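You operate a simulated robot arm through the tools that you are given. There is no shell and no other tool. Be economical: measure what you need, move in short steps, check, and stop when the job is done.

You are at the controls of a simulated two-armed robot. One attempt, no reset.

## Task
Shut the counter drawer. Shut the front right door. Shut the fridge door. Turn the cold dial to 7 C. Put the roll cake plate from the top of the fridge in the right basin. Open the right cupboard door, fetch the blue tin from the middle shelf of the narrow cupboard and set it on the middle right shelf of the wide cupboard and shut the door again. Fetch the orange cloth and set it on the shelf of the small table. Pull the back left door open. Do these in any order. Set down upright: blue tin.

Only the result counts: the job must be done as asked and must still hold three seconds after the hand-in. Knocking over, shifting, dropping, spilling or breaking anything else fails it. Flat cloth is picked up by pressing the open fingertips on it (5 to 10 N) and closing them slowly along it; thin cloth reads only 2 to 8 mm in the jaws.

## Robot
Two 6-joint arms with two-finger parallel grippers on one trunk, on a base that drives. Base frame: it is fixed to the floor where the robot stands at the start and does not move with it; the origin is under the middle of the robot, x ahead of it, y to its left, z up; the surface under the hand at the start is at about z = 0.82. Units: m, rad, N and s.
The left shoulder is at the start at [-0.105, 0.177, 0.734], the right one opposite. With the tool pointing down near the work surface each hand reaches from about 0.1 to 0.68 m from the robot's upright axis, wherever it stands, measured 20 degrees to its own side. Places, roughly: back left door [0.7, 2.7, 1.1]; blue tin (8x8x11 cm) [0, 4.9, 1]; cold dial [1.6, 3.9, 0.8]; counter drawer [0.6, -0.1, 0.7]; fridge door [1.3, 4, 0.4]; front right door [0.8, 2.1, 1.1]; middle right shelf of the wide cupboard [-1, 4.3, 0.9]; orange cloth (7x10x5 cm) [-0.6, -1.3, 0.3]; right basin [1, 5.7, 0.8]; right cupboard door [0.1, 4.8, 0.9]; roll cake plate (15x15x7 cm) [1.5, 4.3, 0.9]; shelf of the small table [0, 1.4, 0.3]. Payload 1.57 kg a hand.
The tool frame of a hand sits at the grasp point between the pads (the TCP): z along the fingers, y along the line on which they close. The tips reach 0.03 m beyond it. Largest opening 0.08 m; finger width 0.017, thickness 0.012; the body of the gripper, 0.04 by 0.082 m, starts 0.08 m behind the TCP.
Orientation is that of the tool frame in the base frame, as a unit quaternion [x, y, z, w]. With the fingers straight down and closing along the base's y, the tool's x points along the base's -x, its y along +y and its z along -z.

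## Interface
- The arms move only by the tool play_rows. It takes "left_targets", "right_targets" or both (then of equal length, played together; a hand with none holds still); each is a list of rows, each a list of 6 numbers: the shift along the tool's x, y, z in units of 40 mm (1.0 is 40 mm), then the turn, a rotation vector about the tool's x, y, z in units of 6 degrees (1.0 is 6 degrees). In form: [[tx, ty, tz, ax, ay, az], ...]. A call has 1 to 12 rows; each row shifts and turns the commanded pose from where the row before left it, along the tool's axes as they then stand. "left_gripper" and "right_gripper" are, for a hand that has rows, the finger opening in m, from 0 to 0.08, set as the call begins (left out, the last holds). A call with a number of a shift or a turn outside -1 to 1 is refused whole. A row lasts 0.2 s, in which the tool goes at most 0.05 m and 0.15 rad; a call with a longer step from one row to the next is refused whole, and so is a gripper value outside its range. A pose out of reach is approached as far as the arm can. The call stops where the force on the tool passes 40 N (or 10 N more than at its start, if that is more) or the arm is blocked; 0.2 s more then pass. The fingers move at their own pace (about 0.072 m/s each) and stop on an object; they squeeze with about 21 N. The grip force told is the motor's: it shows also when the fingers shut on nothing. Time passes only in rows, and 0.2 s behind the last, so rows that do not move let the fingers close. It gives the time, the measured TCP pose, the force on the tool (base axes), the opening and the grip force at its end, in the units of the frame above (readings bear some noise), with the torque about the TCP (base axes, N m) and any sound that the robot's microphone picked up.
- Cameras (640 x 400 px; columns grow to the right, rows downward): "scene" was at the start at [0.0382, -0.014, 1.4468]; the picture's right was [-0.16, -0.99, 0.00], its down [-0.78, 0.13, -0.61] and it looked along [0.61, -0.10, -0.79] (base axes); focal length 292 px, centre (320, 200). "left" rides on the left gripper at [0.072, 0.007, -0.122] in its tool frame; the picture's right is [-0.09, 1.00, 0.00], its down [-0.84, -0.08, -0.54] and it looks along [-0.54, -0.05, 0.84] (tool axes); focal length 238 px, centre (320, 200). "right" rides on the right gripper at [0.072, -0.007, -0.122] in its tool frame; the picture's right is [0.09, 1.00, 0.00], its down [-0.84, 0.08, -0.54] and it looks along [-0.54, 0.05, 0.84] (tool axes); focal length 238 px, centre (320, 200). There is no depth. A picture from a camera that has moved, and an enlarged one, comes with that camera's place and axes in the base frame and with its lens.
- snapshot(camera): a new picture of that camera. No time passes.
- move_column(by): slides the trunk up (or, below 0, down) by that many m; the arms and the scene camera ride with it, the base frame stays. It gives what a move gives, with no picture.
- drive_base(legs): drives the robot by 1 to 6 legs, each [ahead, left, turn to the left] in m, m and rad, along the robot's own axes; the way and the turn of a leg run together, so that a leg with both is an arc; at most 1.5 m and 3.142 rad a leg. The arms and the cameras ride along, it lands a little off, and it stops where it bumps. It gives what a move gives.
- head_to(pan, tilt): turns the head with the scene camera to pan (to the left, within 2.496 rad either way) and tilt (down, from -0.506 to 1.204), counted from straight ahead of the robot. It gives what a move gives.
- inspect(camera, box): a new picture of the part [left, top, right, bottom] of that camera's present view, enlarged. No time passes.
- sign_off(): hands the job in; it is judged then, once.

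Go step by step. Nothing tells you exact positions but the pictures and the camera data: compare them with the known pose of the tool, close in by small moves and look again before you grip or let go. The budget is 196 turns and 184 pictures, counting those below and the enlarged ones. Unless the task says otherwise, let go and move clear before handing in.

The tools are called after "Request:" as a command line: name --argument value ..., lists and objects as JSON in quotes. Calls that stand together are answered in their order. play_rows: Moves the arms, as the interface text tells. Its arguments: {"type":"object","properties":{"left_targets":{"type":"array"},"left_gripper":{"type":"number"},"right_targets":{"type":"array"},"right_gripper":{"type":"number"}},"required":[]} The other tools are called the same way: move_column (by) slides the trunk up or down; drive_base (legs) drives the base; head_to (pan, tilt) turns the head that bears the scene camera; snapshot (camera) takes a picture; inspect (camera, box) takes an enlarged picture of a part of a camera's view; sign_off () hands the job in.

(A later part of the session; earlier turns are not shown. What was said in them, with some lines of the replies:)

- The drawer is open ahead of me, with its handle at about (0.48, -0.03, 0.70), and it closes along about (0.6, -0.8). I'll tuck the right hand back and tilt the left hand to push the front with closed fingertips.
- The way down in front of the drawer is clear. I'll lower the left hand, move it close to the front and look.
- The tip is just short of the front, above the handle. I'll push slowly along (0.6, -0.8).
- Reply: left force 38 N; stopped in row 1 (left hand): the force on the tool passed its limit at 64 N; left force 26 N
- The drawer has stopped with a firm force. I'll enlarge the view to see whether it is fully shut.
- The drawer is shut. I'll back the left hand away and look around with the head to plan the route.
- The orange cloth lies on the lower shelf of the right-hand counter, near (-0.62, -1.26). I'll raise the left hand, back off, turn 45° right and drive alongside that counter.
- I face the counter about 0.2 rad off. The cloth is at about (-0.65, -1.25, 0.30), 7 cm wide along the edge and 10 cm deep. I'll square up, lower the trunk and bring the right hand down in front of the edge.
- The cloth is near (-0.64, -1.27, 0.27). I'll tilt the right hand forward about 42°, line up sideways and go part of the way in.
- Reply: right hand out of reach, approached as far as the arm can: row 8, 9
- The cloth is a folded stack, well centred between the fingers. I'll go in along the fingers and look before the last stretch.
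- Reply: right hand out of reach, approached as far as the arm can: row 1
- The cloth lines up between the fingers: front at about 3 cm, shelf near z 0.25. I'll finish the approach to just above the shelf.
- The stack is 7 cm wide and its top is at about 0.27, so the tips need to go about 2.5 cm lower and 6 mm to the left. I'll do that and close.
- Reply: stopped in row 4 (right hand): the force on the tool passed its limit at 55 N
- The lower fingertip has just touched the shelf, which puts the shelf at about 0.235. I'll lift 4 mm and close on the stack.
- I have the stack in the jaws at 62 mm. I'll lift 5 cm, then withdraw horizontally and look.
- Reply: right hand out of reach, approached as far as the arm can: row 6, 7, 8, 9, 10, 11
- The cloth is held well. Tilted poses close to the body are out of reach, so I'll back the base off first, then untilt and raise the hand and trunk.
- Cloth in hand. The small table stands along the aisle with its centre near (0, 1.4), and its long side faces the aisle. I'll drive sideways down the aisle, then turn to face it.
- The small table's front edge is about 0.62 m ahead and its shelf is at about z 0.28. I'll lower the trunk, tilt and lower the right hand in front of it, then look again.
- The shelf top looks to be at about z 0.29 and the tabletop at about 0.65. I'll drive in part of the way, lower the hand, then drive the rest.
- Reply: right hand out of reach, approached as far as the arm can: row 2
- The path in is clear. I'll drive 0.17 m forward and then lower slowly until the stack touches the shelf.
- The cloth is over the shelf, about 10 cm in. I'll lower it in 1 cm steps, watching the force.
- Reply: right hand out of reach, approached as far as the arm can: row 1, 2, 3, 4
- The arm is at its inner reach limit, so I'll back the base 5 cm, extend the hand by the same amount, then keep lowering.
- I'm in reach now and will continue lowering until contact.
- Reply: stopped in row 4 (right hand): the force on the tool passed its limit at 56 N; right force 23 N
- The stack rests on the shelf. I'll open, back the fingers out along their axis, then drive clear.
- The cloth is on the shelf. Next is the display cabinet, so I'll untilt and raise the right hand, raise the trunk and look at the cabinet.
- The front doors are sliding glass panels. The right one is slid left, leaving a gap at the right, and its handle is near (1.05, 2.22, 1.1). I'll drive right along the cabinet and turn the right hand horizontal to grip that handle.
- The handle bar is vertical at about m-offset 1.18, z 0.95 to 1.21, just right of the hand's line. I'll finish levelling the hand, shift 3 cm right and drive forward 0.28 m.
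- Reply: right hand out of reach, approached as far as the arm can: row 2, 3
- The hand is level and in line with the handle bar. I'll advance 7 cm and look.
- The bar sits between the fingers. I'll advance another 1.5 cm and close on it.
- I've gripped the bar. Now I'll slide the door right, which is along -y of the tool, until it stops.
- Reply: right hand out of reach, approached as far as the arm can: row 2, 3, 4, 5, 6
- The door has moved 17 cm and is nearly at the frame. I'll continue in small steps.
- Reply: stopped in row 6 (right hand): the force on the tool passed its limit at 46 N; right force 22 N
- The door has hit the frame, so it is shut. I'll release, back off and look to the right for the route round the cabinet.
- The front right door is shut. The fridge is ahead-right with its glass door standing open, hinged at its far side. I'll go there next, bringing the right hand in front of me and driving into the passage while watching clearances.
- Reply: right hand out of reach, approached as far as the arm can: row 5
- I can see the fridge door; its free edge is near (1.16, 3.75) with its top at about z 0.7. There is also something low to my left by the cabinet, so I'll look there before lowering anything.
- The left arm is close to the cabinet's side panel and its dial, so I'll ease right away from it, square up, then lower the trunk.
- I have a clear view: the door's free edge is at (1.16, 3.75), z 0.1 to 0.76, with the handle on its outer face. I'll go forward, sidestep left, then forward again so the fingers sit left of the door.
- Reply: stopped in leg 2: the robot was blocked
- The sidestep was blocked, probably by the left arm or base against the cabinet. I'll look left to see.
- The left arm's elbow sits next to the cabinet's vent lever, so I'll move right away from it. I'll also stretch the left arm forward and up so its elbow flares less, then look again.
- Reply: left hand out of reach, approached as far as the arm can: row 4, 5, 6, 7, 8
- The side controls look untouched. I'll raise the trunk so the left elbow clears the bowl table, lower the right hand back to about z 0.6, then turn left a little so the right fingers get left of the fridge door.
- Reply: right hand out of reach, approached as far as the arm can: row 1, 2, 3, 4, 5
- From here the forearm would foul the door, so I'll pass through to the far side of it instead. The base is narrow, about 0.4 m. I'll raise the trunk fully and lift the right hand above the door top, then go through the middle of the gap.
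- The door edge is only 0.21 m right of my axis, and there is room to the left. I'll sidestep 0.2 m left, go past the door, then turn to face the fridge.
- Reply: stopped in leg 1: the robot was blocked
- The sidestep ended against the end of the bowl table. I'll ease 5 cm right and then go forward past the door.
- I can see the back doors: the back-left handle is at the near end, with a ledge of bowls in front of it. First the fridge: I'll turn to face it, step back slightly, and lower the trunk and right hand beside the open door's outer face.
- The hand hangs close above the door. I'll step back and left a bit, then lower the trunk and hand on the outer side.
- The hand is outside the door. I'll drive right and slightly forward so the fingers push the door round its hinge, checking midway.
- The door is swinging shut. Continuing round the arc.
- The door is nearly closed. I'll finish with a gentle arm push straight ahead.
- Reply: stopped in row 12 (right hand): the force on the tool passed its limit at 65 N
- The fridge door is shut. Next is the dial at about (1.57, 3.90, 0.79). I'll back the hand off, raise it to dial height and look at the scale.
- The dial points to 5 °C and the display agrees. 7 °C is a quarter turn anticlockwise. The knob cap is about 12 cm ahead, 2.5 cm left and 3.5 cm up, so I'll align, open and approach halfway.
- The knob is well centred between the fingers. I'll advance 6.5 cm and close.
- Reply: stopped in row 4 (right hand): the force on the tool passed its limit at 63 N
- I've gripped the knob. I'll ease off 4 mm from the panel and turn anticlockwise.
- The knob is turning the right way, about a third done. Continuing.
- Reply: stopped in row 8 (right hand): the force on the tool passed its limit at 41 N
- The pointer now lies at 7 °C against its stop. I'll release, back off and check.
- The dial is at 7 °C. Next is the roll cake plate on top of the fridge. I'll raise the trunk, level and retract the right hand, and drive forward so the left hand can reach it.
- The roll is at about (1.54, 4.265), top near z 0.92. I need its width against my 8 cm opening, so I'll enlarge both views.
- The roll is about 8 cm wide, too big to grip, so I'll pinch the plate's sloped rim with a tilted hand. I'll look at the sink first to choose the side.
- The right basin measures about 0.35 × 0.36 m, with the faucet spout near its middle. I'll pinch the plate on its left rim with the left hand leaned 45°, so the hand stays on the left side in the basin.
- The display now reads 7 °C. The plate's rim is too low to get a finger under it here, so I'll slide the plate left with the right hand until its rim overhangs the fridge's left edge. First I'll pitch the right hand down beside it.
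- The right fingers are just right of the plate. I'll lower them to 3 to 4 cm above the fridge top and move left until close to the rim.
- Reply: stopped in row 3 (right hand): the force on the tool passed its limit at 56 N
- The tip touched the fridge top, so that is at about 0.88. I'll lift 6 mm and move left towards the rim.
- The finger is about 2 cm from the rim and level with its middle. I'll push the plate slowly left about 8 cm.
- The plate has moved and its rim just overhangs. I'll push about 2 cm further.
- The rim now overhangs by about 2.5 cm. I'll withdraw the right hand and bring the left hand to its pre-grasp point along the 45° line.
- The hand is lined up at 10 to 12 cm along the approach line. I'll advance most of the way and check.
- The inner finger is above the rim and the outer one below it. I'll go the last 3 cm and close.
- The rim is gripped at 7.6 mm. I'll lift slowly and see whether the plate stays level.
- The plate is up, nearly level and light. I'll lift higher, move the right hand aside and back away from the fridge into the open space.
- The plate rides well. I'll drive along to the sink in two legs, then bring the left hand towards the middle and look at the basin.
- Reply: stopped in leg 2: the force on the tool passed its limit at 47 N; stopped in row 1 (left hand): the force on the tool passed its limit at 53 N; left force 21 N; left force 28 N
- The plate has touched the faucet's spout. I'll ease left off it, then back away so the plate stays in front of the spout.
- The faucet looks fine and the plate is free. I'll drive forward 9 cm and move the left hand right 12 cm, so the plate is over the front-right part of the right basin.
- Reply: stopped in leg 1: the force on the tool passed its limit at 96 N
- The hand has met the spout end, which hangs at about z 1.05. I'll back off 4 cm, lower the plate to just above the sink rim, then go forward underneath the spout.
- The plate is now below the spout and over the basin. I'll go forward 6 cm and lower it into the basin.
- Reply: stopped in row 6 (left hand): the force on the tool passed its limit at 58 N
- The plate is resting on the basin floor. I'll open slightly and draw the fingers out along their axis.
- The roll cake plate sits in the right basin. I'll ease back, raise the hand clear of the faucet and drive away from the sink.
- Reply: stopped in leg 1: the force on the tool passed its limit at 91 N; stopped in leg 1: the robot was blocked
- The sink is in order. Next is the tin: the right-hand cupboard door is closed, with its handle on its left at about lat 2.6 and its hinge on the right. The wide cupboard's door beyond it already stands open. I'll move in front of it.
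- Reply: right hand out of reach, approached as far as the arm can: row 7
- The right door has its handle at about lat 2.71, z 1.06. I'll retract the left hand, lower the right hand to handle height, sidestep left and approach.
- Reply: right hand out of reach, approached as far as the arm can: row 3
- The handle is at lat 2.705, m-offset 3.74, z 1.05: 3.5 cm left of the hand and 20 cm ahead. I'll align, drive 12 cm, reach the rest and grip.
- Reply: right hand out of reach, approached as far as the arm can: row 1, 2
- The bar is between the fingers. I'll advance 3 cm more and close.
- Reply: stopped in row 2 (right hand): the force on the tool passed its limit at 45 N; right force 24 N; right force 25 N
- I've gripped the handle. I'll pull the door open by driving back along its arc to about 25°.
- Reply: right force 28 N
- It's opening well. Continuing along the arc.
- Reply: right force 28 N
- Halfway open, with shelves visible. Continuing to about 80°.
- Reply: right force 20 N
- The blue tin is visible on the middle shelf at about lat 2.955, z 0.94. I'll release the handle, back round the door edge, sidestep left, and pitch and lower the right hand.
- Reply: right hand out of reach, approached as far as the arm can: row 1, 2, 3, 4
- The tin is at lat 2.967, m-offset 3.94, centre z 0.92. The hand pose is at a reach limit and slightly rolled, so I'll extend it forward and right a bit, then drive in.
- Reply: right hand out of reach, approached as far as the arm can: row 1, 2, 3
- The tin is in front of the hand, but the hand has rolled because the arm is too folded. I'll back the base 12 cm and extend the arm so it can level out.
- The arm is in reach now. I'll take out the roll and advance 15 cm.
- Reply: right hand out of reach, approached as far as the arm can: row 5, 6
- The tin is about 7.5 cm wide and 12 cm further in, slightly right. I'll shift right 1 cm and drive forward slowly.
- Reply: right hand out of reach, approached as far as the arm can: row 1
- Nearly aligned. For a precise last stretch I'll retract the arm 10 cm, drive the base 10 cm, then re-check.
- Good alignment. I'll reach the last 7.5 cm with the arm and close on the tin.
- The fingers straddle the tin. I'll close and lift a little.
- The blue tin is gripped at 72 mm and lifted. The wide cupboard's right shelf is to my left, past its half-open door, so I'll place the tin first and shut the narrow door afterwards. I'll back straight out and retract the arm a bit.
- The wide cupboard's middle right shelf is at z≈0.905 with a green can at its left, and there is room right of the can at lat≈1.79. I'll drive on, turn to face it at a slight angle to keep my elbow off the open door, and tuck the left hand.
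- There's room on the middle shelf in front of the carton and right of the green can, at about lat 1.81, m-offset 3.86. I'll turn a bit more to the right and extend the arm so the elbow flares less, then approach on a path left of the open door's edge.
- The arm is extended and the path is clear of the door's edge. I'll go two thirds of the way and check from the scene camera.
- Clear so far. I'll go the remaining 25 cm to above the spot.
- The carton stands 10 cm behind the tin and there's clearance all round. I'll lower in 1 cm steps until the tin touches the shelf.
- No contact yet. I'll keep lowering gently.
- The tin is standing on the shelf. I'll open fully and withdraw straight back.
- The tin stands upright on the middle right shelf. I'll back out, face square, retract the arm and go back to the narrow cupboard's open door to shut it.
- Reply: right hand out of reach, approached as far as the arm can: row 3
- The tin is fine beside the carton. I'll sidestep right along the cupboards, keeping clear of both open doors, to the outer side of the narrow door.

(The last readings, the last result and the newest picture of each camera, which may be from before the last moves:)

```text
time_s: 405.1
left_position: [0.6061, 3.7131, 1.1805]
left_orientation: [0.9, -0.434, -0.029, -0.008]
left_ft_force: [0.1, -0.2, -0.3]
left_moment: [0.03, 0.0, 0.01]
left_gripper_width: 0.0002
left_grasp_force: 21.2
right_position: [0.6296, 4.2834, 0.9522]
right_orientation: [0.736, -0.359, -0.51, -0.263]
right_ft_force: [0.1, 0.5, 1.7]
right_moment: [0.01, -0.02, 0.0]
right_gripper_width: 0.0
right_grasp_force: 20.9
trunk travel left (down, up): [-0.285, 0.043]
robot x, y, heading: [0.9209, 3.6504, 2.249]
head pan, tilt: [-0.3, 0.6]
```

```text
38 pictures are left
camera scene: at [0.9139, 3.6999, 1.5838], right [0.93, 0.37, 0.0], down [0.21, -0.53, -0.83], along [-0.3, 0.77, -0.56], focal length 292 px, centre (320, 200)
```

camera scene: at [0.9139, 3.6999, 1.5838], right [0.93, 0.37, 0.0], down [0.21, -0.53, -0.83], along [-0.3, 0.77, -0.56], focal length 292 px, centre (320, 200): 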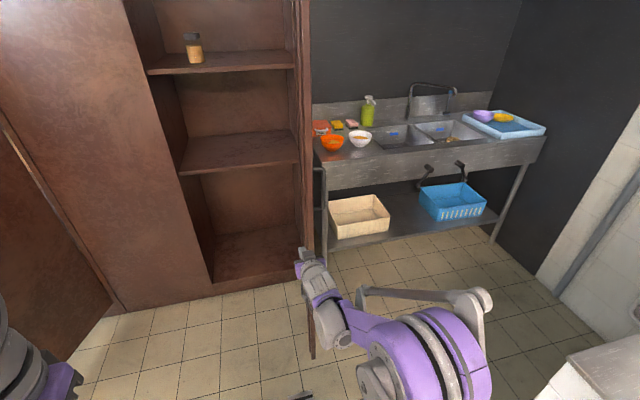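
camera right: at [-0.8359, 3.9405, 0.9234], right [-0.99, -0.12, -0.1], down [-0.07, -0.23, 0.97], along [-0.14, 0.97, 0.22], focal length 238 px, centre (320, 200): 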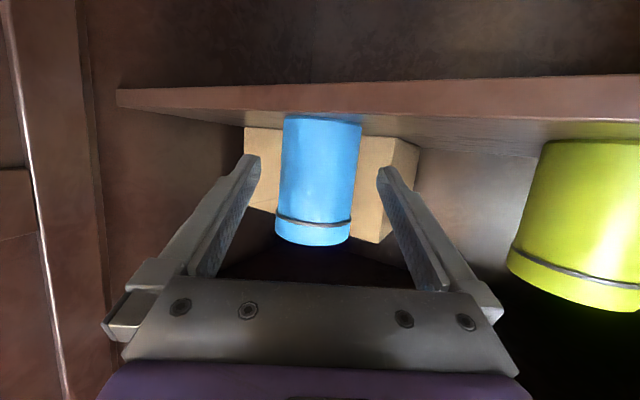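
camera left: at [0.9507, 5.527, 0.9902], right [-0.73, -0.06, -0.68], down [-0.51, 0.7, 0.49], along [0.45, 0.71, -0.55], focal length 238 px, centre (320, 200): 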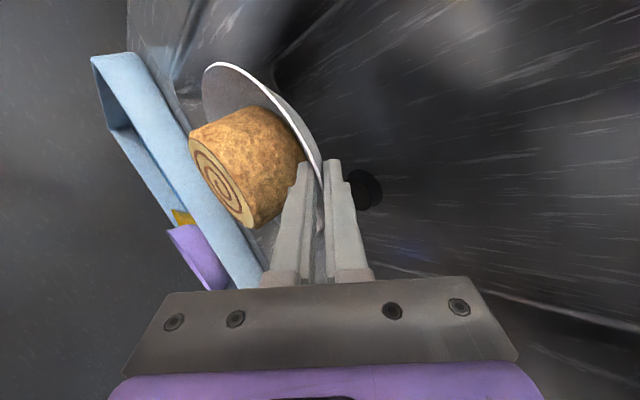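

The door's free edge is at about (3.12, 3.20), just right of my hand. I'll turn right so the hand passes to the door's outer side, then move forward beside it.

Request:
drive_base --legs '[[0, 0, -0.385], [0.295, 0.097, 0]]'

Request:
head_to --pan 0.1 --tilt 0.75

Request:
snapshot --camera "scene"

```text
time_s: 408.3
left_position: [0.4825, 4.0743, 1.18]
left_orientation: [0.799, -0.601, -0.028, -0.013]
left_ft_force: [-1.0, 0.3, 0.2]
left_moment: [-0.03, -0.02, -0.01]
left_gripper_width: 0.0
left_grasp_force: 20.5
right_position: [0.721, 4.5927, 0.9524]
right_orientation: [0.653, -0.495, -0.449, -0.356]
right_ft_force: [-0.8, -0.1, -0.1]
right_moment: [0.01, -0.03, 0.01]
right_gripper_width: 0.0001
right_grasp_force: 21.0
trunk travel left (down, up): [-0.285, 0.043]
robot x, y, heading: [0.7478, 3.9014, 1.854]
head pan, tilt: [-0.3, 0.6]
```

```text
time_s: 409.2
left_position: [0.4832, 4.0733, 1.1801]
left_orientation: [0.799, -0.601, -0.027, -0.013]
left_ft_force: [1.1, 0.3, -0.5]
left_moment: [-0.01, 0.02, 0.03]
left_gripper_width: 0.0001
left_grasp_force: 21.3
right_position: [0.7211, 4.5918, 0.9517]
right_orientation: [0.653, -0.495, -0.449, -0.357]
right_ft_force: [-0.3, 0.3, -0.8]
right_moment: [-0.03, -0.01, 0.01]
right_gripper_width: 0.0002
right_grasp_force: 21.4
trunk travel left (down, up): [-0.285, 0.043]
robot x, y, heading: [0.7516, 3.8938, 1.855]
head pan, tilt: [0.099, 0.75]
```

```text
37 pictures are left
camera scene: at [0.7299, 3.9333, 1.5709], right [0.93, 0.37, 0.0], down [0.25, -0.63, -0.73], along [-0.27, 0.68, -0.68], focal length 292 px, centre (320, 200)
```

scene: 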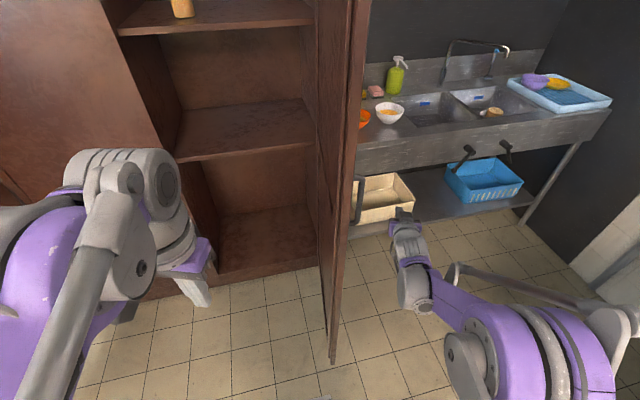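

The hand is outside the door. I'll swing it left by turning, then drive left and forward along the door's closing arc.

Request:
drive_base --legs '[[0, 0, 0.35], [0.06, 0.13, 0], [0.12, 0.1, 0]]'

Request:
snapshot --camera "scene"

```text
time_s: 413.2
left_position: [0.1467, 3.9763, 1.1803]
left_orientation: [0.893, -0.449, -0.029, -0.007]
left_ft_force: [-0.8, -0.6, 0.2]
left_moment: [-0.02, -0.01, -0.01]
left_gripper_width: 0.0
left_grasp_force: 20.9
right_position: [0.1881, 4.5469, 0.9529]
right_orientation: [0.73, -0.372, -0.505, -0.272]
right_ft_force: [0.4, -0.3, -0.4]
right_moment: [0.0, -0.02, -0.02]
right_gripper_width: 0.0001
right_grasp_force: 21.0
trunk travel left (down, up): [-0.285, 0.043]
robot x, y, heading: [0.4556, 3.9097, 2.217]
head pan, tilt: [0.099, 0.75]
```

```text
36 pictures are left
camera scene: at [0.4268, 3.9324, 1.5708], right [0.74, 0.68, 0.0], down [0.46, -0.5, -0.73], along [-0.49, 0.54, -0.68], focal length 292 px, centre (320, 200)
```

scene: 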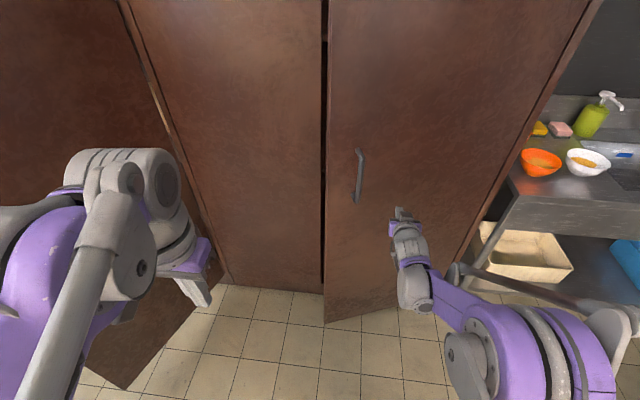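

The door is almost shut. I'll drive 8 cm forward and finish with an arm push.

Request:
drive_base --legs '[[0.08, 0.0, 0]]'

Request:
play_rows --right_targets '[[-0.12, 0.05, 0.35, 0, 0, 0], [-0.12, 0.05, 0.35, 0, 0, 0], [-0.12, 0.05, 0.35, 0, 0, 0], [-0.12, 0.05, 0.35, 0, 0, 0], [-0.12, 0.05, 0.35, 0, 0, 0], [-0.12, 0.05, 0.35, 0, 0, 0], [-0.12, 0, 0.35, 0, 0, 0], [-0.12, 0, 0.35, 0, 0, 0], [-0.12, 0, 0.35, 0, 0, 0], [-0.12, 0, 0.35, 0, 0, 0]]'

Request:
snapshot --camera "scene"

```text
time_s: 414.2
left_position: [0.0986, 4.0405, 1.1792]
left_orientation: [0.893, -0.449, -0.029, -0.008]
left_ft_force: [0.1, 0.5, -0.1]
left_moment: [-0.02, 0.01, -0.01]
left_gripper_width: 0.0
left_grasp_force: 20.9
right_position: [0.141, 4.6103, 0.954]
right_orientation: [0.731, -0.371, -0.505, -0.271]
right_ft_force: [0.3, 0.2, -1.0]
right_moment: [0.06, -0.01, 0.0]
right_gripper_width: 0.0
right_grasp_force: 21.4
trunk travel left (down, up): [-0.285, 0.043]
robot x, y, heading: [0.4118, 3.968, 2.215]
head pan, tilt: [0.099, 0.75]
```

```text
time_s: 416.1
left_position: [0.1005, 4.041, 1.1799]
left_orientation: [0.893, -0.45, -0.03, -0.008]
left_ft_force: [-0.4, 1.0, -0.7]
left_moment: [-0.05, -0.04, 0.02]
left_gripper_width: 0.0001
left_grasp_force: 20.9
right_position: [0.0669, 4.695, 0.9488]
right_orientation: [0.732, -0.371, -0.503, -0.271]
right_ft_force: [10.8, -16.7, 6.4]
right_moment: [0.18, 0.06, 0.08]
right_gripper_width: 0.0
right_grasp_force: 20.8
trunk travel left (down, up): [-0.285, 0.043]
robot x, y, heading: [0.4088, 3.968, 2.208]
head pan, tilt: [0.099, 0.75]
stopped in row 9 (right hand): the force on the tool passed its limit at 51 N (the readings are from after the stop); the commanded pose is now the measured one
```

```text
35 pictures are left
camera scene: at [0.3802, 3.995, 1.5709], right [0.74, 0.67, 0.0], down [0.46, -0.5, -0.73], along [-0.49, 0.54, -0.68], focal length 292 px, centre (320, 200)
```

scene: 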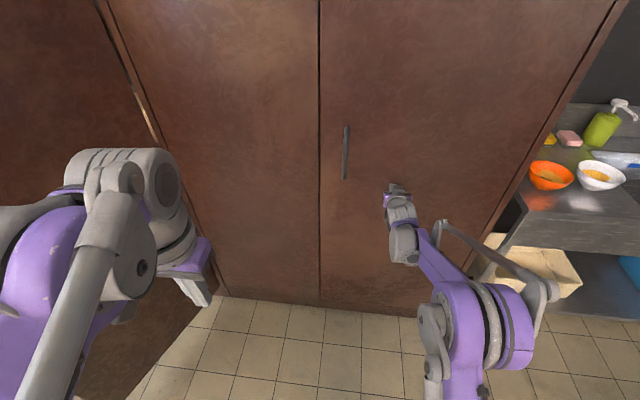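

The cupboard door is shut. Last is the back left door of the display cabinet: its vertical handle should be near lat 2.355, m-offset 1.74, z 1.08. I'll back off, turn round and bring the right hand level at that height.

Request:
drive_base --legs '[[-0.38, 0, 0], [0, 0, 1.57], [0, 0, 1.57]]'

Request:
play_rows --right_targets '[[-0.5, 0, -0.3, 0, -0.85, 0], [-0.6, 0, -0.3, 0, -0.85, 0], [-0.7, 0, -0.3, 0, -0.85, 0], [-0.8, 0, -0.3, 0, -0.85, 0], [-0.8, 0, 0, 0, 0, 0]]' --right_gripper 0.08

Request:
head_to --pan 0.2 --tilt 0.5

Request:
snapshot --camera "scene"

```text
time_s: 425.6
left_position: [0.9387, 3.5451, 1.1803]
left_orientation: [0.517, 0.855, -0.011, 0.029]
left_ft_force: [-0.6, 0.2, -0.4]
left_moment: [0.0, 0.02, 0.01]
left_gripper_width: 0.0002
left_grasp_force: 20.9
right_position: [0.859, 2.8881, 0.9476]
right_orientation: [0.431, 0.7, -0.313, 0.476]
right_ft_force: [-3.4, 0.2, 0.2]
right_moment: [0.02, -0.02, 0.0]
right_gripper_width: 0.0
right_grasp_force: 21.5
trunk travel left (down, up): [-0.285, 0.043]
robot x, y, heading: [0.6408, 3.6627, -1.083]
head pan, tilt: [0.099, 0.75]
stopped in leg 3: the force on the tool passed its limit at 67 N (the readings are from after the stop); the commanded pose is now the measured one
```

```text
time_s: 426.0
left_position: [0.9375, 3.5398, 1.1809]
left_orientation: [0.518, 0.855, -0.009, 0.029]
left_ft_force: [0.4, 0.5, -0.6]
left_moment: [-0.03, 0.06, -0.02]
left_gripper_width: 0.0001
left_grasp_force: 21.2
right_position: [0.8479, 2.8854, 0.9643]
right_orientation: [0.426, 0.679, -0.333, 0.497]
right_ft_force: [-15.0, -20.7, -12.9]
right_moment: [0.5, -0.17, 0.18]
right_gripper_width: 0.021
right_grasp_force: 0.1
trunk travel left (down, up): [-0.285, 0.043]
robot x, y, heading: [0.6424, 3.6625, -1.082]
head pan, tilt: [0.099, 0.75]
stopped in row 2 (right hand): the force on the tool passed its limit at 52 N (the readings are from after the stop); the commanded pose is now the measured one
```

```text
time_s: 426.8
left_position: [0.9349, 3.5402, 1.1805]
left_orientation: [0.518, 0.855, -0.008, 0.03]
left_ft_force: [-0.2, -0.4, 0.1]
left_moment: [0.02, 0.01, 0.0]
left_gripper_width: 0.0
left_grasp_force: 21.0
right_position: [0.8427, 2.8852, 0.9655]
right_orientation: [0.427, 0.677, -0.332, 0.498]
right_ft_force: [-34.7, -26.3, -12.1]
right_moment: [0.12, 0.16, -0.66]
right_gripper_width: 0.031
right_grasp_force: 0.0
trunk travel left (down, up): [-0.285, 0.043]
robot x, y, heading: [0.6423, 3.6642, -1.087]
head pan, tilt: [0.201, 0.499]
```

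```text
34 pictures are left
camera scene: at [0.6751, 3.6211, 1.5928], right [-0.77, -0.63, -0.01], down [-0.3, 0.37, -0.88], along [0.56, -0.68, -0.48], focal length 292 px, centre (320, 200)
```

scene: 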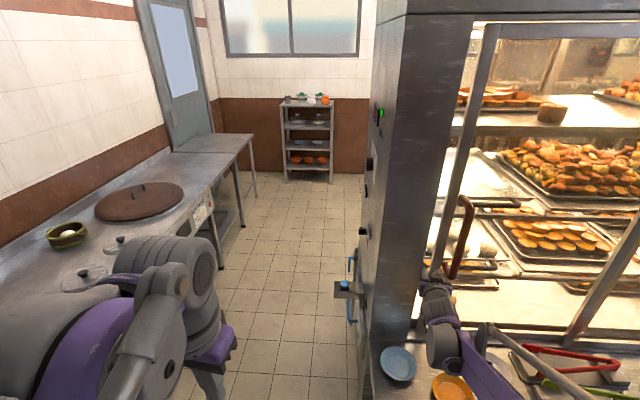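

While turning, the hand met the handle from its closed-door side, which does no harm. I'll close the gripper, turn back slightly and retreat a little.

Request:
drive_base --legs '[[0, 0, -0.08], [-0.12, 0, 0]]'

Request:
play_rows --right_targets '[[-0.5, 0, 0, 0, -0.85, 0], [-0.6, 0, 0, 0, -0.85, 0], [-0.7, 0, 0, 0, -0.6, 0], [-0.6, 0, 0, 0, 0, 0]]' --right_gripper 0.08

Request:
snapshot --camera "scene"

Request:
snapshot --camera "right"

```text
time_s: 428.5
left_position: [0.8817, 3.6295, 1.1799]
left_orientation: [0.55, 0.834, -0.011, 0.029]
left_ft_force: [-0.1, 0.3, 0.4]
left_moment: [0.0, -0.01, -0.01]
left_gripper_width: 0.0001
left_grasp_force: 20.8
right_position: [0.7472, 2.9846, 0.9667]
right_orientation: [0.448, 0.662, -0.35, 0.488]
right_ft_force: [0.3, -0.2, -0.1]
right_moment: [0.01, 0.04, 0.0]
right_gripper_width: 0.0797
right_grasp_force: 0.1
trunk travel left (down, up): [-0.285, 0.043]
robot x, y, heading: [0.5919, 3.771, -1.161]
head pan, tilt: [0.201, 0.499]
```

```text
time_s: 429.5
left_position: [0.8823, 3.6296, 1.1809]
left_orientation: [0.55, 0.835, -0.012, 0.03]
left_ft_force: [1.3, 0.2, -0.1]
left_moment: [0.01, -0.05, -0.04]
left_gripper_width: 0.0
left_grasp_force: 21.0
right_position: [0.7512, 2.9748, 1.0422]
right_orientation: [0.402, 0.599, -0.402, 0.564]
right_ft_force: [0.4, 0.6, 0.2]
right_moment: [0.04, -0.03, -0.04]
right_gripper_width: 0.0798
right_grasp_force: 0.1
right hand out of reach, approached as far as the arm can: row 2, 3
trunk travel left (down, up): [-0.285, 0.043]
robot x, y, heading: [0.5912, 3.7684, -1.167]
head pan, tilt: [0.201, 0.499]
```

```text
33 pictures are left
camera scene: at [0.6313, 3.7318, 1.5929], right [-0.82, -0.57, 0.0], down [-0.27, 0.39, -0.88], along [0.5, -0.72, -0.48], focal length 292 px, centre (320, 200)
```

scene: 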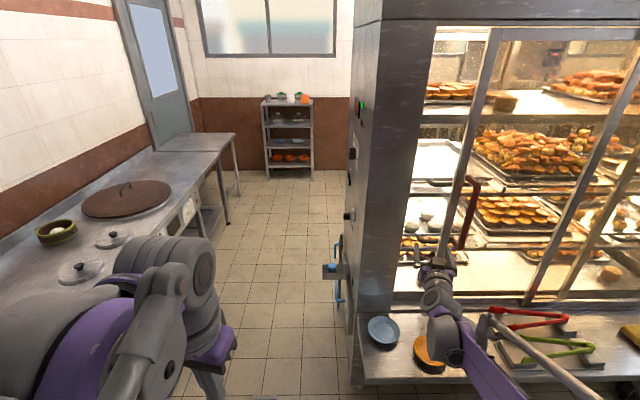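

```text
32 pictures are left
camera right: at [0.6984, 3.0876, 0.9757], right [0.93, 0.35, -0.12], down [-0.08, 0.51, 0.86], along [0.36, -0.78, 0.5], focal length 238 px, centre (320, 200)
```

right: 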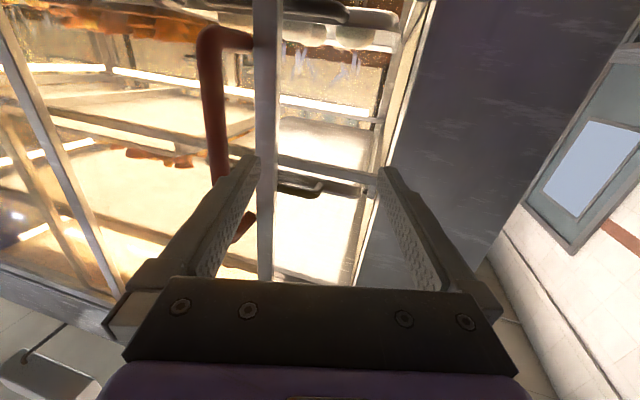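

The back-left door's handle is now at about lat 2.18, z 1.07, and it opens toward my right. I'll step right, square up, and approach the handle.

Request:
drive_base --legs '[[0, -0.41, 0], [0, 0, 0.24], [0.12, 0, 0]]'

Request:
snapshot --camera "right"

Request:
snapshot --camera "scene"

```text
time_s: 435.3
left_position: [0.5997, 3.4475, 1.1796]
left_orientation: [0.438, 0.898, -0.009, 0.03]
left_ft_force: [0.4, 0.2, -0.7]
left_moment: [0.0, 0.02, 0.03]
left_gripper_width: 0.0001
left_grasp_force: 21.4
right_position: [0.6386, 2.7803, 1.0426]
right_orientation: [0.323, 0.644, -0.327, 0.611]
right_ft_force: [-0.3, 0.3, 0.3]
right_moment: [0.0, 0.0, 0.01]
right_gripper_width: 0.0796
right_grasp_force: 0.1
trunk travel left (down, up): [-0.285, 0.043]
robot x, y, heading: [0.2859, 3.508, -0.906]
head pan, tilt: [0.201, 0.499]
```

```text
31 pictures are left
camera right: at [0.5591, 2.8771, 0.9754], right [0.81, 0.58, -0.12], down [-0.21, 0.47, 0.86], along [0.55, -0.67, 0.5], focal length 238 px, centre (320, 200)
```

right: 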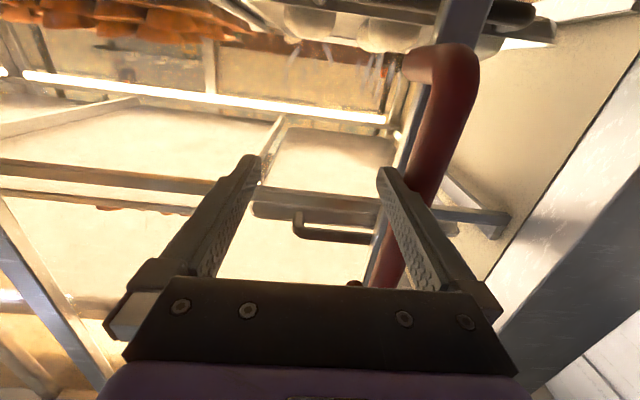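

```text
30 pictures are left
camera scene: at [0.3309, 3.4828, 1.5928], right [-0.65, -0.76, 0.0], down [-0.36, 0.31, -0.88], along [0.67, -0.57, -0.48], focal length 292 px, centre (320, 200)
```

scene: 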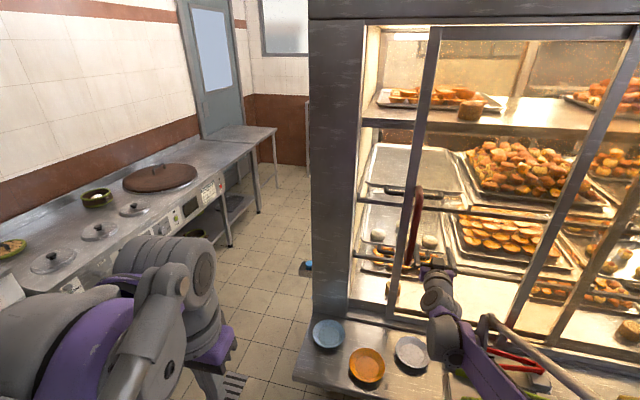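

The handle bar stands just outside my left finger, at lat≈2.24, m-offset≈1.82. I'll back off 10 cm, sidestep left 6.5 cm, and come forward so the bar goes between the fingers.

Request:
drive_base --legs '[[-0.1, 0, 0], [0, 0.065, 0]]'

Request:
snapshot --camera "right"

```text
time_s: 437.4
left_position: [0.5883, 3.5684, 1.1798]
left_orientation: [0.438, 0.898, -0.008, 0.029]
left_ft_force: [-0.3, 0.1, 0.0]
left_moment: [0.0, 0.02, 0.01]
left_gripper_width: 0.0003
left_grasp_force: 20.8
right_position: [0.6292, 2.9016, 1.0416]
right_orientation: [0.323, 0.645, -0.327, 0.611]
right_ft_force: [-0.4, 0.4, 0.4]
right_moment: [0.01, 0.0, 0.03]
right_gripper_width: 0.0798
right_grasp_force: 0.0
trunk travel left (down, up): [-0.285, 0.043]
robot x, y, heading: [0.2715, 3.6355, -0.904]
head pan, tilt: [0.201, 0.499]
```

```text
29 pictures are left
camera right: at [0.5491, 2.9978, 0.9754], right [0.81, 0.58, -0.12], down [-0.21, 0.47, 0.86], along [0.55, -0.67, 0.5], focal length 238 px, centre (320, 200)
```

right: 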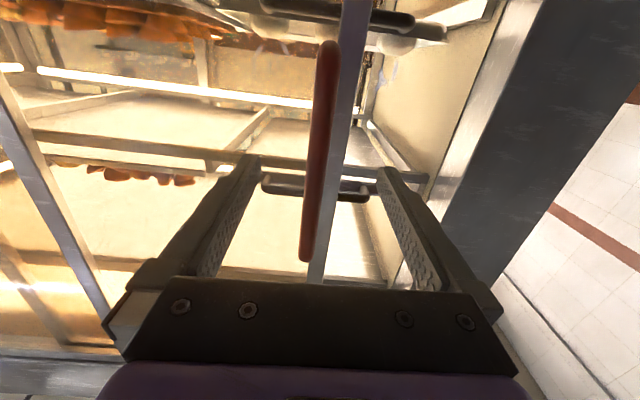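

The bar is now centred between the fingers, about 10 cm ahead. I'll advance and close.

Request:
drive_base --legs '[[0.09, 0, 0]]'

Request:
play_rows --right_targets '[[0, 0, 0, 0, 0, 0], [0, 0, 0, 0, 0, 0], [0, 0, 0, 0, 0, 0], [0, 0, 0, 0, 0, 0]]' --right_gripper 0.0

Request:
snapshot --camera "right"

```text
time_s: 438.4
left_position: [0.6421, 3.4979, 1.1803]
left_orientation: [0.438, 0.898, -0.008, 0.03]
left_ft_force: [-0.2, 0.1, 0.5]
left_moment: [-0.03, -0.02, -0.03]
left_gripper_width: 0.0
left_grasp_force: 21.8
right_position: [0.6832, 2.8317, 1.0417]
right_orientation: [0.323, 0.645, -0.326, 0.611]
right_ft_force: [0.4, 0.3, 0.3]
right_moment: [-0.01, 0.02, -0.01]
right_gripper_width: 0.0801
right_grasp_force: 0.0
trunk travel left (down, up): [-0.285, 0.043]
robot x, y, heading: [0.3286, 3.5628, -0.904]
head pan, tilt: [0.201, 0.499]
```

```text
time_s: 439.4
left_position: [0.6415, 3.4985, 1.1793]
left_orientation: [0.438, 0.898, -0.008, 0.032]
left_ft_force: [0.1, 0.0, -0.1]
left_moment: [0.02, -0.01, 0.02]
left_gripper_width: 0.0002
left_grasp_force: 20.9
right_position: [0.6823, 2.832, 1.0427]
right_orientation: [0.323, 0.644, -0.326, 0.612]
right_ft_force: [-4.3, 1.5, 0.9]
right_moment: [0.22, -0.58, -0.14]
right_gripper_width: 0.0218
right_grasp_force: 35.1
trunk travel left (down, up): [-0.285, 0.043]
robot x, y, heading: [0.328, 3.5635, -0.903]
head pan, tilt: [0.201, 0.499]
```

```text
28 pictures are left
camera right: at [0.6025, 2.9286, 0.9759], right [0.81, 0.58, -0.12], down [-0.21, 0.47, 0.86], along [0.55, -0.67, 0.5], focal length 238 px, centre (320, 200)
```

right: 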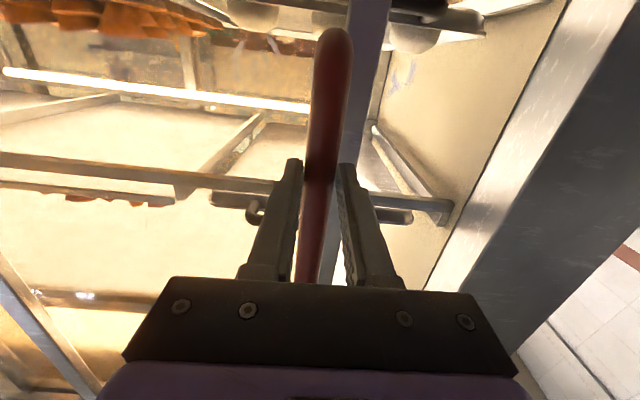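

I've gripped the handle. I'll slide the door to my right by driving sideways, a little at first.

Request:
drive_base --legs '[[-0.003, -0.1, 0]]'

Request:
snapshot --camera "scene"

```text
time_s: 441.0
left_position: [0.5626, 3.4416, 1.1812]
left_orientation: [0.439, 0.898, -0.008, 0.03]
left_ft_force: [-0.7, -0.1, 0.3]
left_moment: [0.02, 0.03, 0.01]
left_gripper_width: 0.0
left_grasp_force: 21.2
right_position: [0.6037, 2.7736, 1.0431]
right_orientation: [0.322, 0.646, -0.326, 0.611]
right_ft_force: [-9.3, 15.9, -7.9]
right_moment: [-0.01, -0.61, 0.0]
right_gripper_width: 0.0222
right_grasp_force: 34.7
trunk travel left (down, up): [-0.285, 0.043]
robot x, y, heading: [0.251, 3.5047, -0.905]
head pan, tilt: [0.201, 0.499]
```

```text
27 pictures are left
camera scene: at [0.2935, 3.4767, 1.5928], right [-0.65, -0.76, 0.0], down [-0.36, 0.31, -0.88], along [0.67, -0.57, -0.48], focal length 292 px, centre (320, 200)
```

scene: 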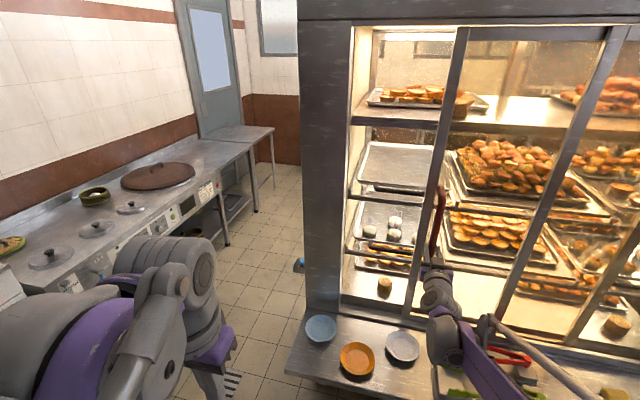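

It slides. I'll continue until it is well open.

Request:
drive_base --legs '[[-0.01, -0.15, 0], [-0.003, -0.12, 0]]'

Request:
snapshot --camera "scene"

```text
time_s: 443.9
left_position: [0.374, 3.3076, 1.1803]
left_orientation: [0.437, 0.899, -0.007, 0.03]
left_ft_force: [0.2, -0.6, 0.4]
left_moment: [0.0, -0.01, -0.01]
left_gripper_width: 0.0002
left_grasp_force: 21.1
right_position: [0.4242, 2.6486, 1.0408]
right_orientation: [0.318, 0.65, -0.318, 0.613]
right_ft_force: [5.9, 2.8, 4.3]
right_moment: [0.03, -0.86, 0.38]
right_gripper_width: 0.0219
right_grasp_force: 35.3
trunk travel left (down, up): [-0.285, 0.043]
robot x, y, heading: [0.0596, 3.3716, -0.897]
head pan, tilt: [0.201, 0.499]
stopped in leg 2: the force on the tool passed its limit at 47 N (the readings are from after the stop); the commanded pose is now the measured one
```

```text
26 pictures are left
camera scene: at [0.1041, 3.3418, 1.5928], right [-0.64, -0.76, 0.0], down [-0.37, 0.31, -0.88], along [0.67, -0.57, -0.48], focal length 292 px, centre (320, 200)
```

scene: 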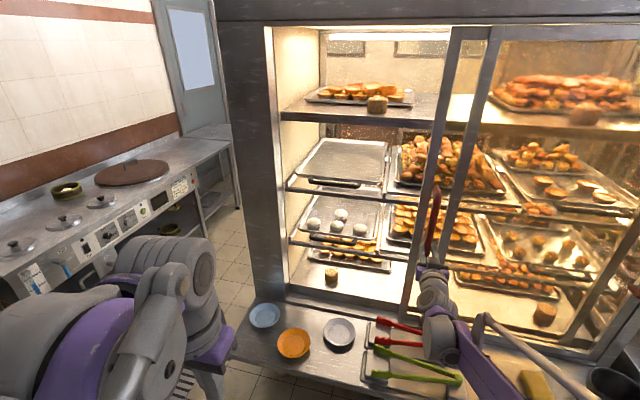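

The door has reached its end stop, wide open. I'll release, back away and check the door, the fridge and the cupboard.

Request:
play_rows --right_targets '[[0, 0, 0, 0, 0, 0], [0, 0, 0, 0, 0, 0], [0, 0, -0.4, 0, 0, 0], [0, 0, -0.4, 0, 0, 0]]' --right_gripper 0.06

Request:
drive_base --legs '[[-0.3, 0, 0]]'

Request:
snapshot --camera "scene"

Request:
head_to --pan 1.5 --tilt 0.4

Request:
snapshot --camera "scene"

```text
time_s: 444.9
left_position: [0.3731, 3.3075, 1.1804]
left_orientation: [0.437, 0.899, -0.009, 0.03]
left_ft_force: [0.2, -0.1, 0.1]
left_moment: [0.02, -0.03, -0.02]
left_gripper_width: 0.0
left_grasp_force: 21.3
right_position: [0.4044, 2.6732, 1.042]
right_orientation: [0.318, 0.65, -0.319, 0.613]
right_ft_force: [0.0, -0.2, 0.2]
right_moment: [0.02, 0.01, -0.04]
right_gripper_width: 0.06
right_grasp_force: 0.1
trunk travel left (down, up): [-0.285, 0.043]
robot x, y, heading: [0.0595, 3.3675, -0.904]
head pan, tilt: [0.201, 0.499]
```

```text
time_s: 447.0
left_position: [0.1846, 3.5457, 1.1806]
left_orientation: [0.44, 0.898, -0.008, 0.03]
left_ft_force: [-0.6, 0.9, 0.0]
left_moment: [0.0, -0.01, 0.01]
left_gripper_width: 0.0001
left_grasp_force: 20.7
right_position: [0.2127, 2.9109, 1.0427]
right_orientation: [0.319, 0.649, -0.321, 0.612]
right_ft_force: [0.9, -0.3, -0.1]
right_moment: [0.01, 0.03, -0.01]
right_gripper_width: 0.06
right_grasp_force: 0.0
trunk travel left (down, up): [-0.285, 0.043]
robot x, y, heading: [-0.1297, 3.6102, -0.906]
head pan, tilt: [0.201, 0.499]
```

```text
25 pictures are left
camera scene: at [-0.0846, 3.582, 1.593], right [-0.65, -0.76, 0.0], down [-0.36, 0.31, -0.88], along [0.67, -0.57, -0.48], focal length 292 px, centre (320, 200)
```

scene: 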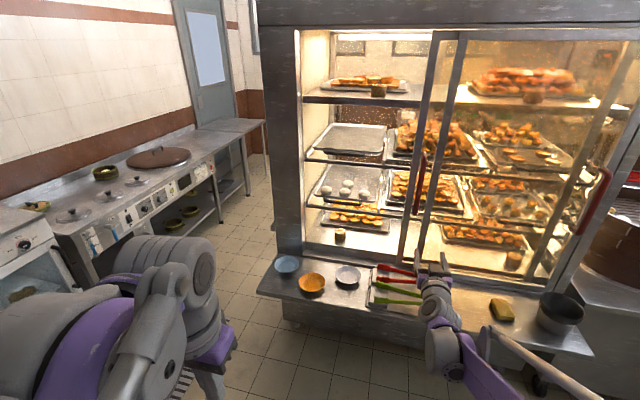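

```text
time_s: 448.5
left_position: [0.1828, 3.5459, 1.1803]
left_orientation: [0.439, 0.898, -0.008, 0.03]
left_ft_force: [0.5, 0.6, -0.9]
left_moment: [0.0, 0.01, 0.0]
left_gripper_width: 0.0
left_grasp_force: 20.7
right_position: [0.2128, 2.9124, 1.0438]
right_orientation: [0.319, 0.649, -0.32, 0.612]
right_ft_force: [-0.2, -0.2, -0.1]
right_moment: [0.0, -0.01, 0.02]
right_gripper_width: 0.0599
right_grasp_force: 0.0
trunk travel left (down, up): [-0.285, 0.043]
robot x, y, heading: [-0.1278, 3.6112, -0.897]
head pan, tilt: [1.499, 0.4]
```

```text
24 pictures are left
camera scene: at [-0.077, 3.6927, 1.602], right [0.56, -0.83, 0.0], down [-0.32, -0.22, -0.92], along [0.76, 0.51, -0.39], focal length 292 px, centre (320, 200)
```

scene: 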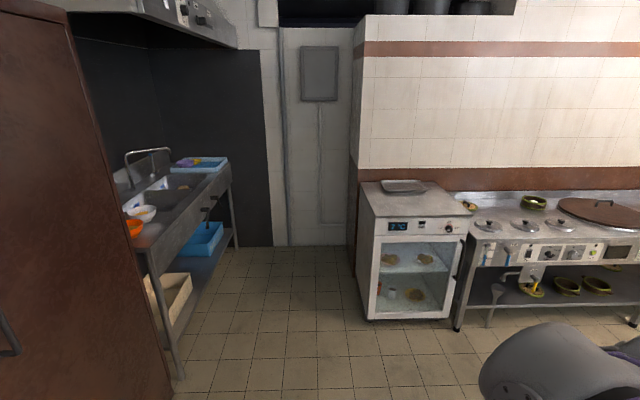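

The back left door is open and everything on the ledge stands. I'll enlarge the fridge to confirm its door and dial.

Request:
inspect --camera "scene" --box '[340, 170, 500, 330]'

Request:
head_to --pan 2.45 --tilt 0.3

Request:
snapshot --camera "scene"

```text
2.50 times, centred on (420, 250) of scene
camera zoom: at [-0.077, 3.6927, 1.602], right [0.56, -0.83, 0.0], down [-0.32, -0.22, -0.92], along [0.76, 0.51, -0.39], focal length 731 px, centre (70, 75)
```

zoom: 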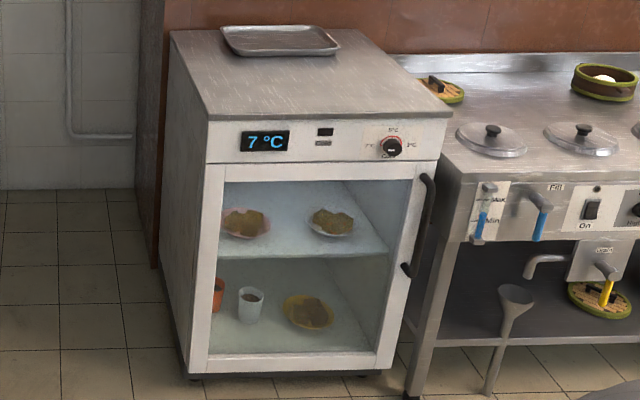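

```text
time_s: 449.7
left_position: [0.1827, 3.5463, 1.1789]
left_orientation: [0.439, 0.898, -0.009, 0.03]
left_ft_force: [-0.3, -1.4, 1.1]
left_moment: [-0.03, -0.01, 0.0]
left_gripper_width: 0.0
left_grasp_force: 20.6
right_position: [0.213, 2.9112, 1.0427]
right_orientation: [0.32, 0.649, -0.321, 0.611]
right_ft_force: [0.6, -0.6, -1.1]
right_moment: [-0.03, 0.04, 0.03]
right_gripper_width: 0.0599
right_grasp_force: 0.0
trunk travel left (down, up): [-0.285, 0.043]
robot x, y, heading: [-0.1289, 3.6096, -0.902]
head pan, tilt: [2.45, 0.3]
```

```text
22 pictures are left
camera scene: at [-0.1513, 3.7343, 1.6113], right [1.0, -0.03, 0.0], down [-0.01, -0.3, -0.96], along [0.03, 0.95, -0.3], focal length 292 px, centre (320, 200)
```

scene: 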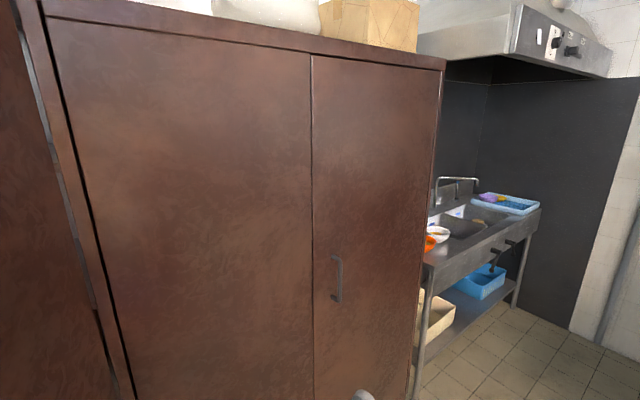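

The fridge is shut and reads 7 °C, the cupboard is shut, and the plate, tin and cloth are in place, so I'm handing in.

Request:
sign_off

```text
The job is handed in.
```

I did all eight tasks and handed the job in. The hand-in gave no verdict, so this rests on my own checks.

- **Confirmed in the last pictures:** the fridge is shut and reads 7 °C. The right cupboard door is shut and the back left door is open.
- **Checked when finished, not again:** the counter drawer, the front right door, the plate, the tin (upright) and the cloth.
- **Bumps:** the sidestep past the display cabinet was blocked, probably by the arm touching its side. The base touched the end of the bowl table and later something behind it near the fridge. The left hand and plate hit the faucet, and the right hand hit the back left door's handle while turning. Nothing looked knocked over or moved afterwards.
- **Plate:** before lifting it, I slid it to the edge of the fridge top to get a grip on its rim.
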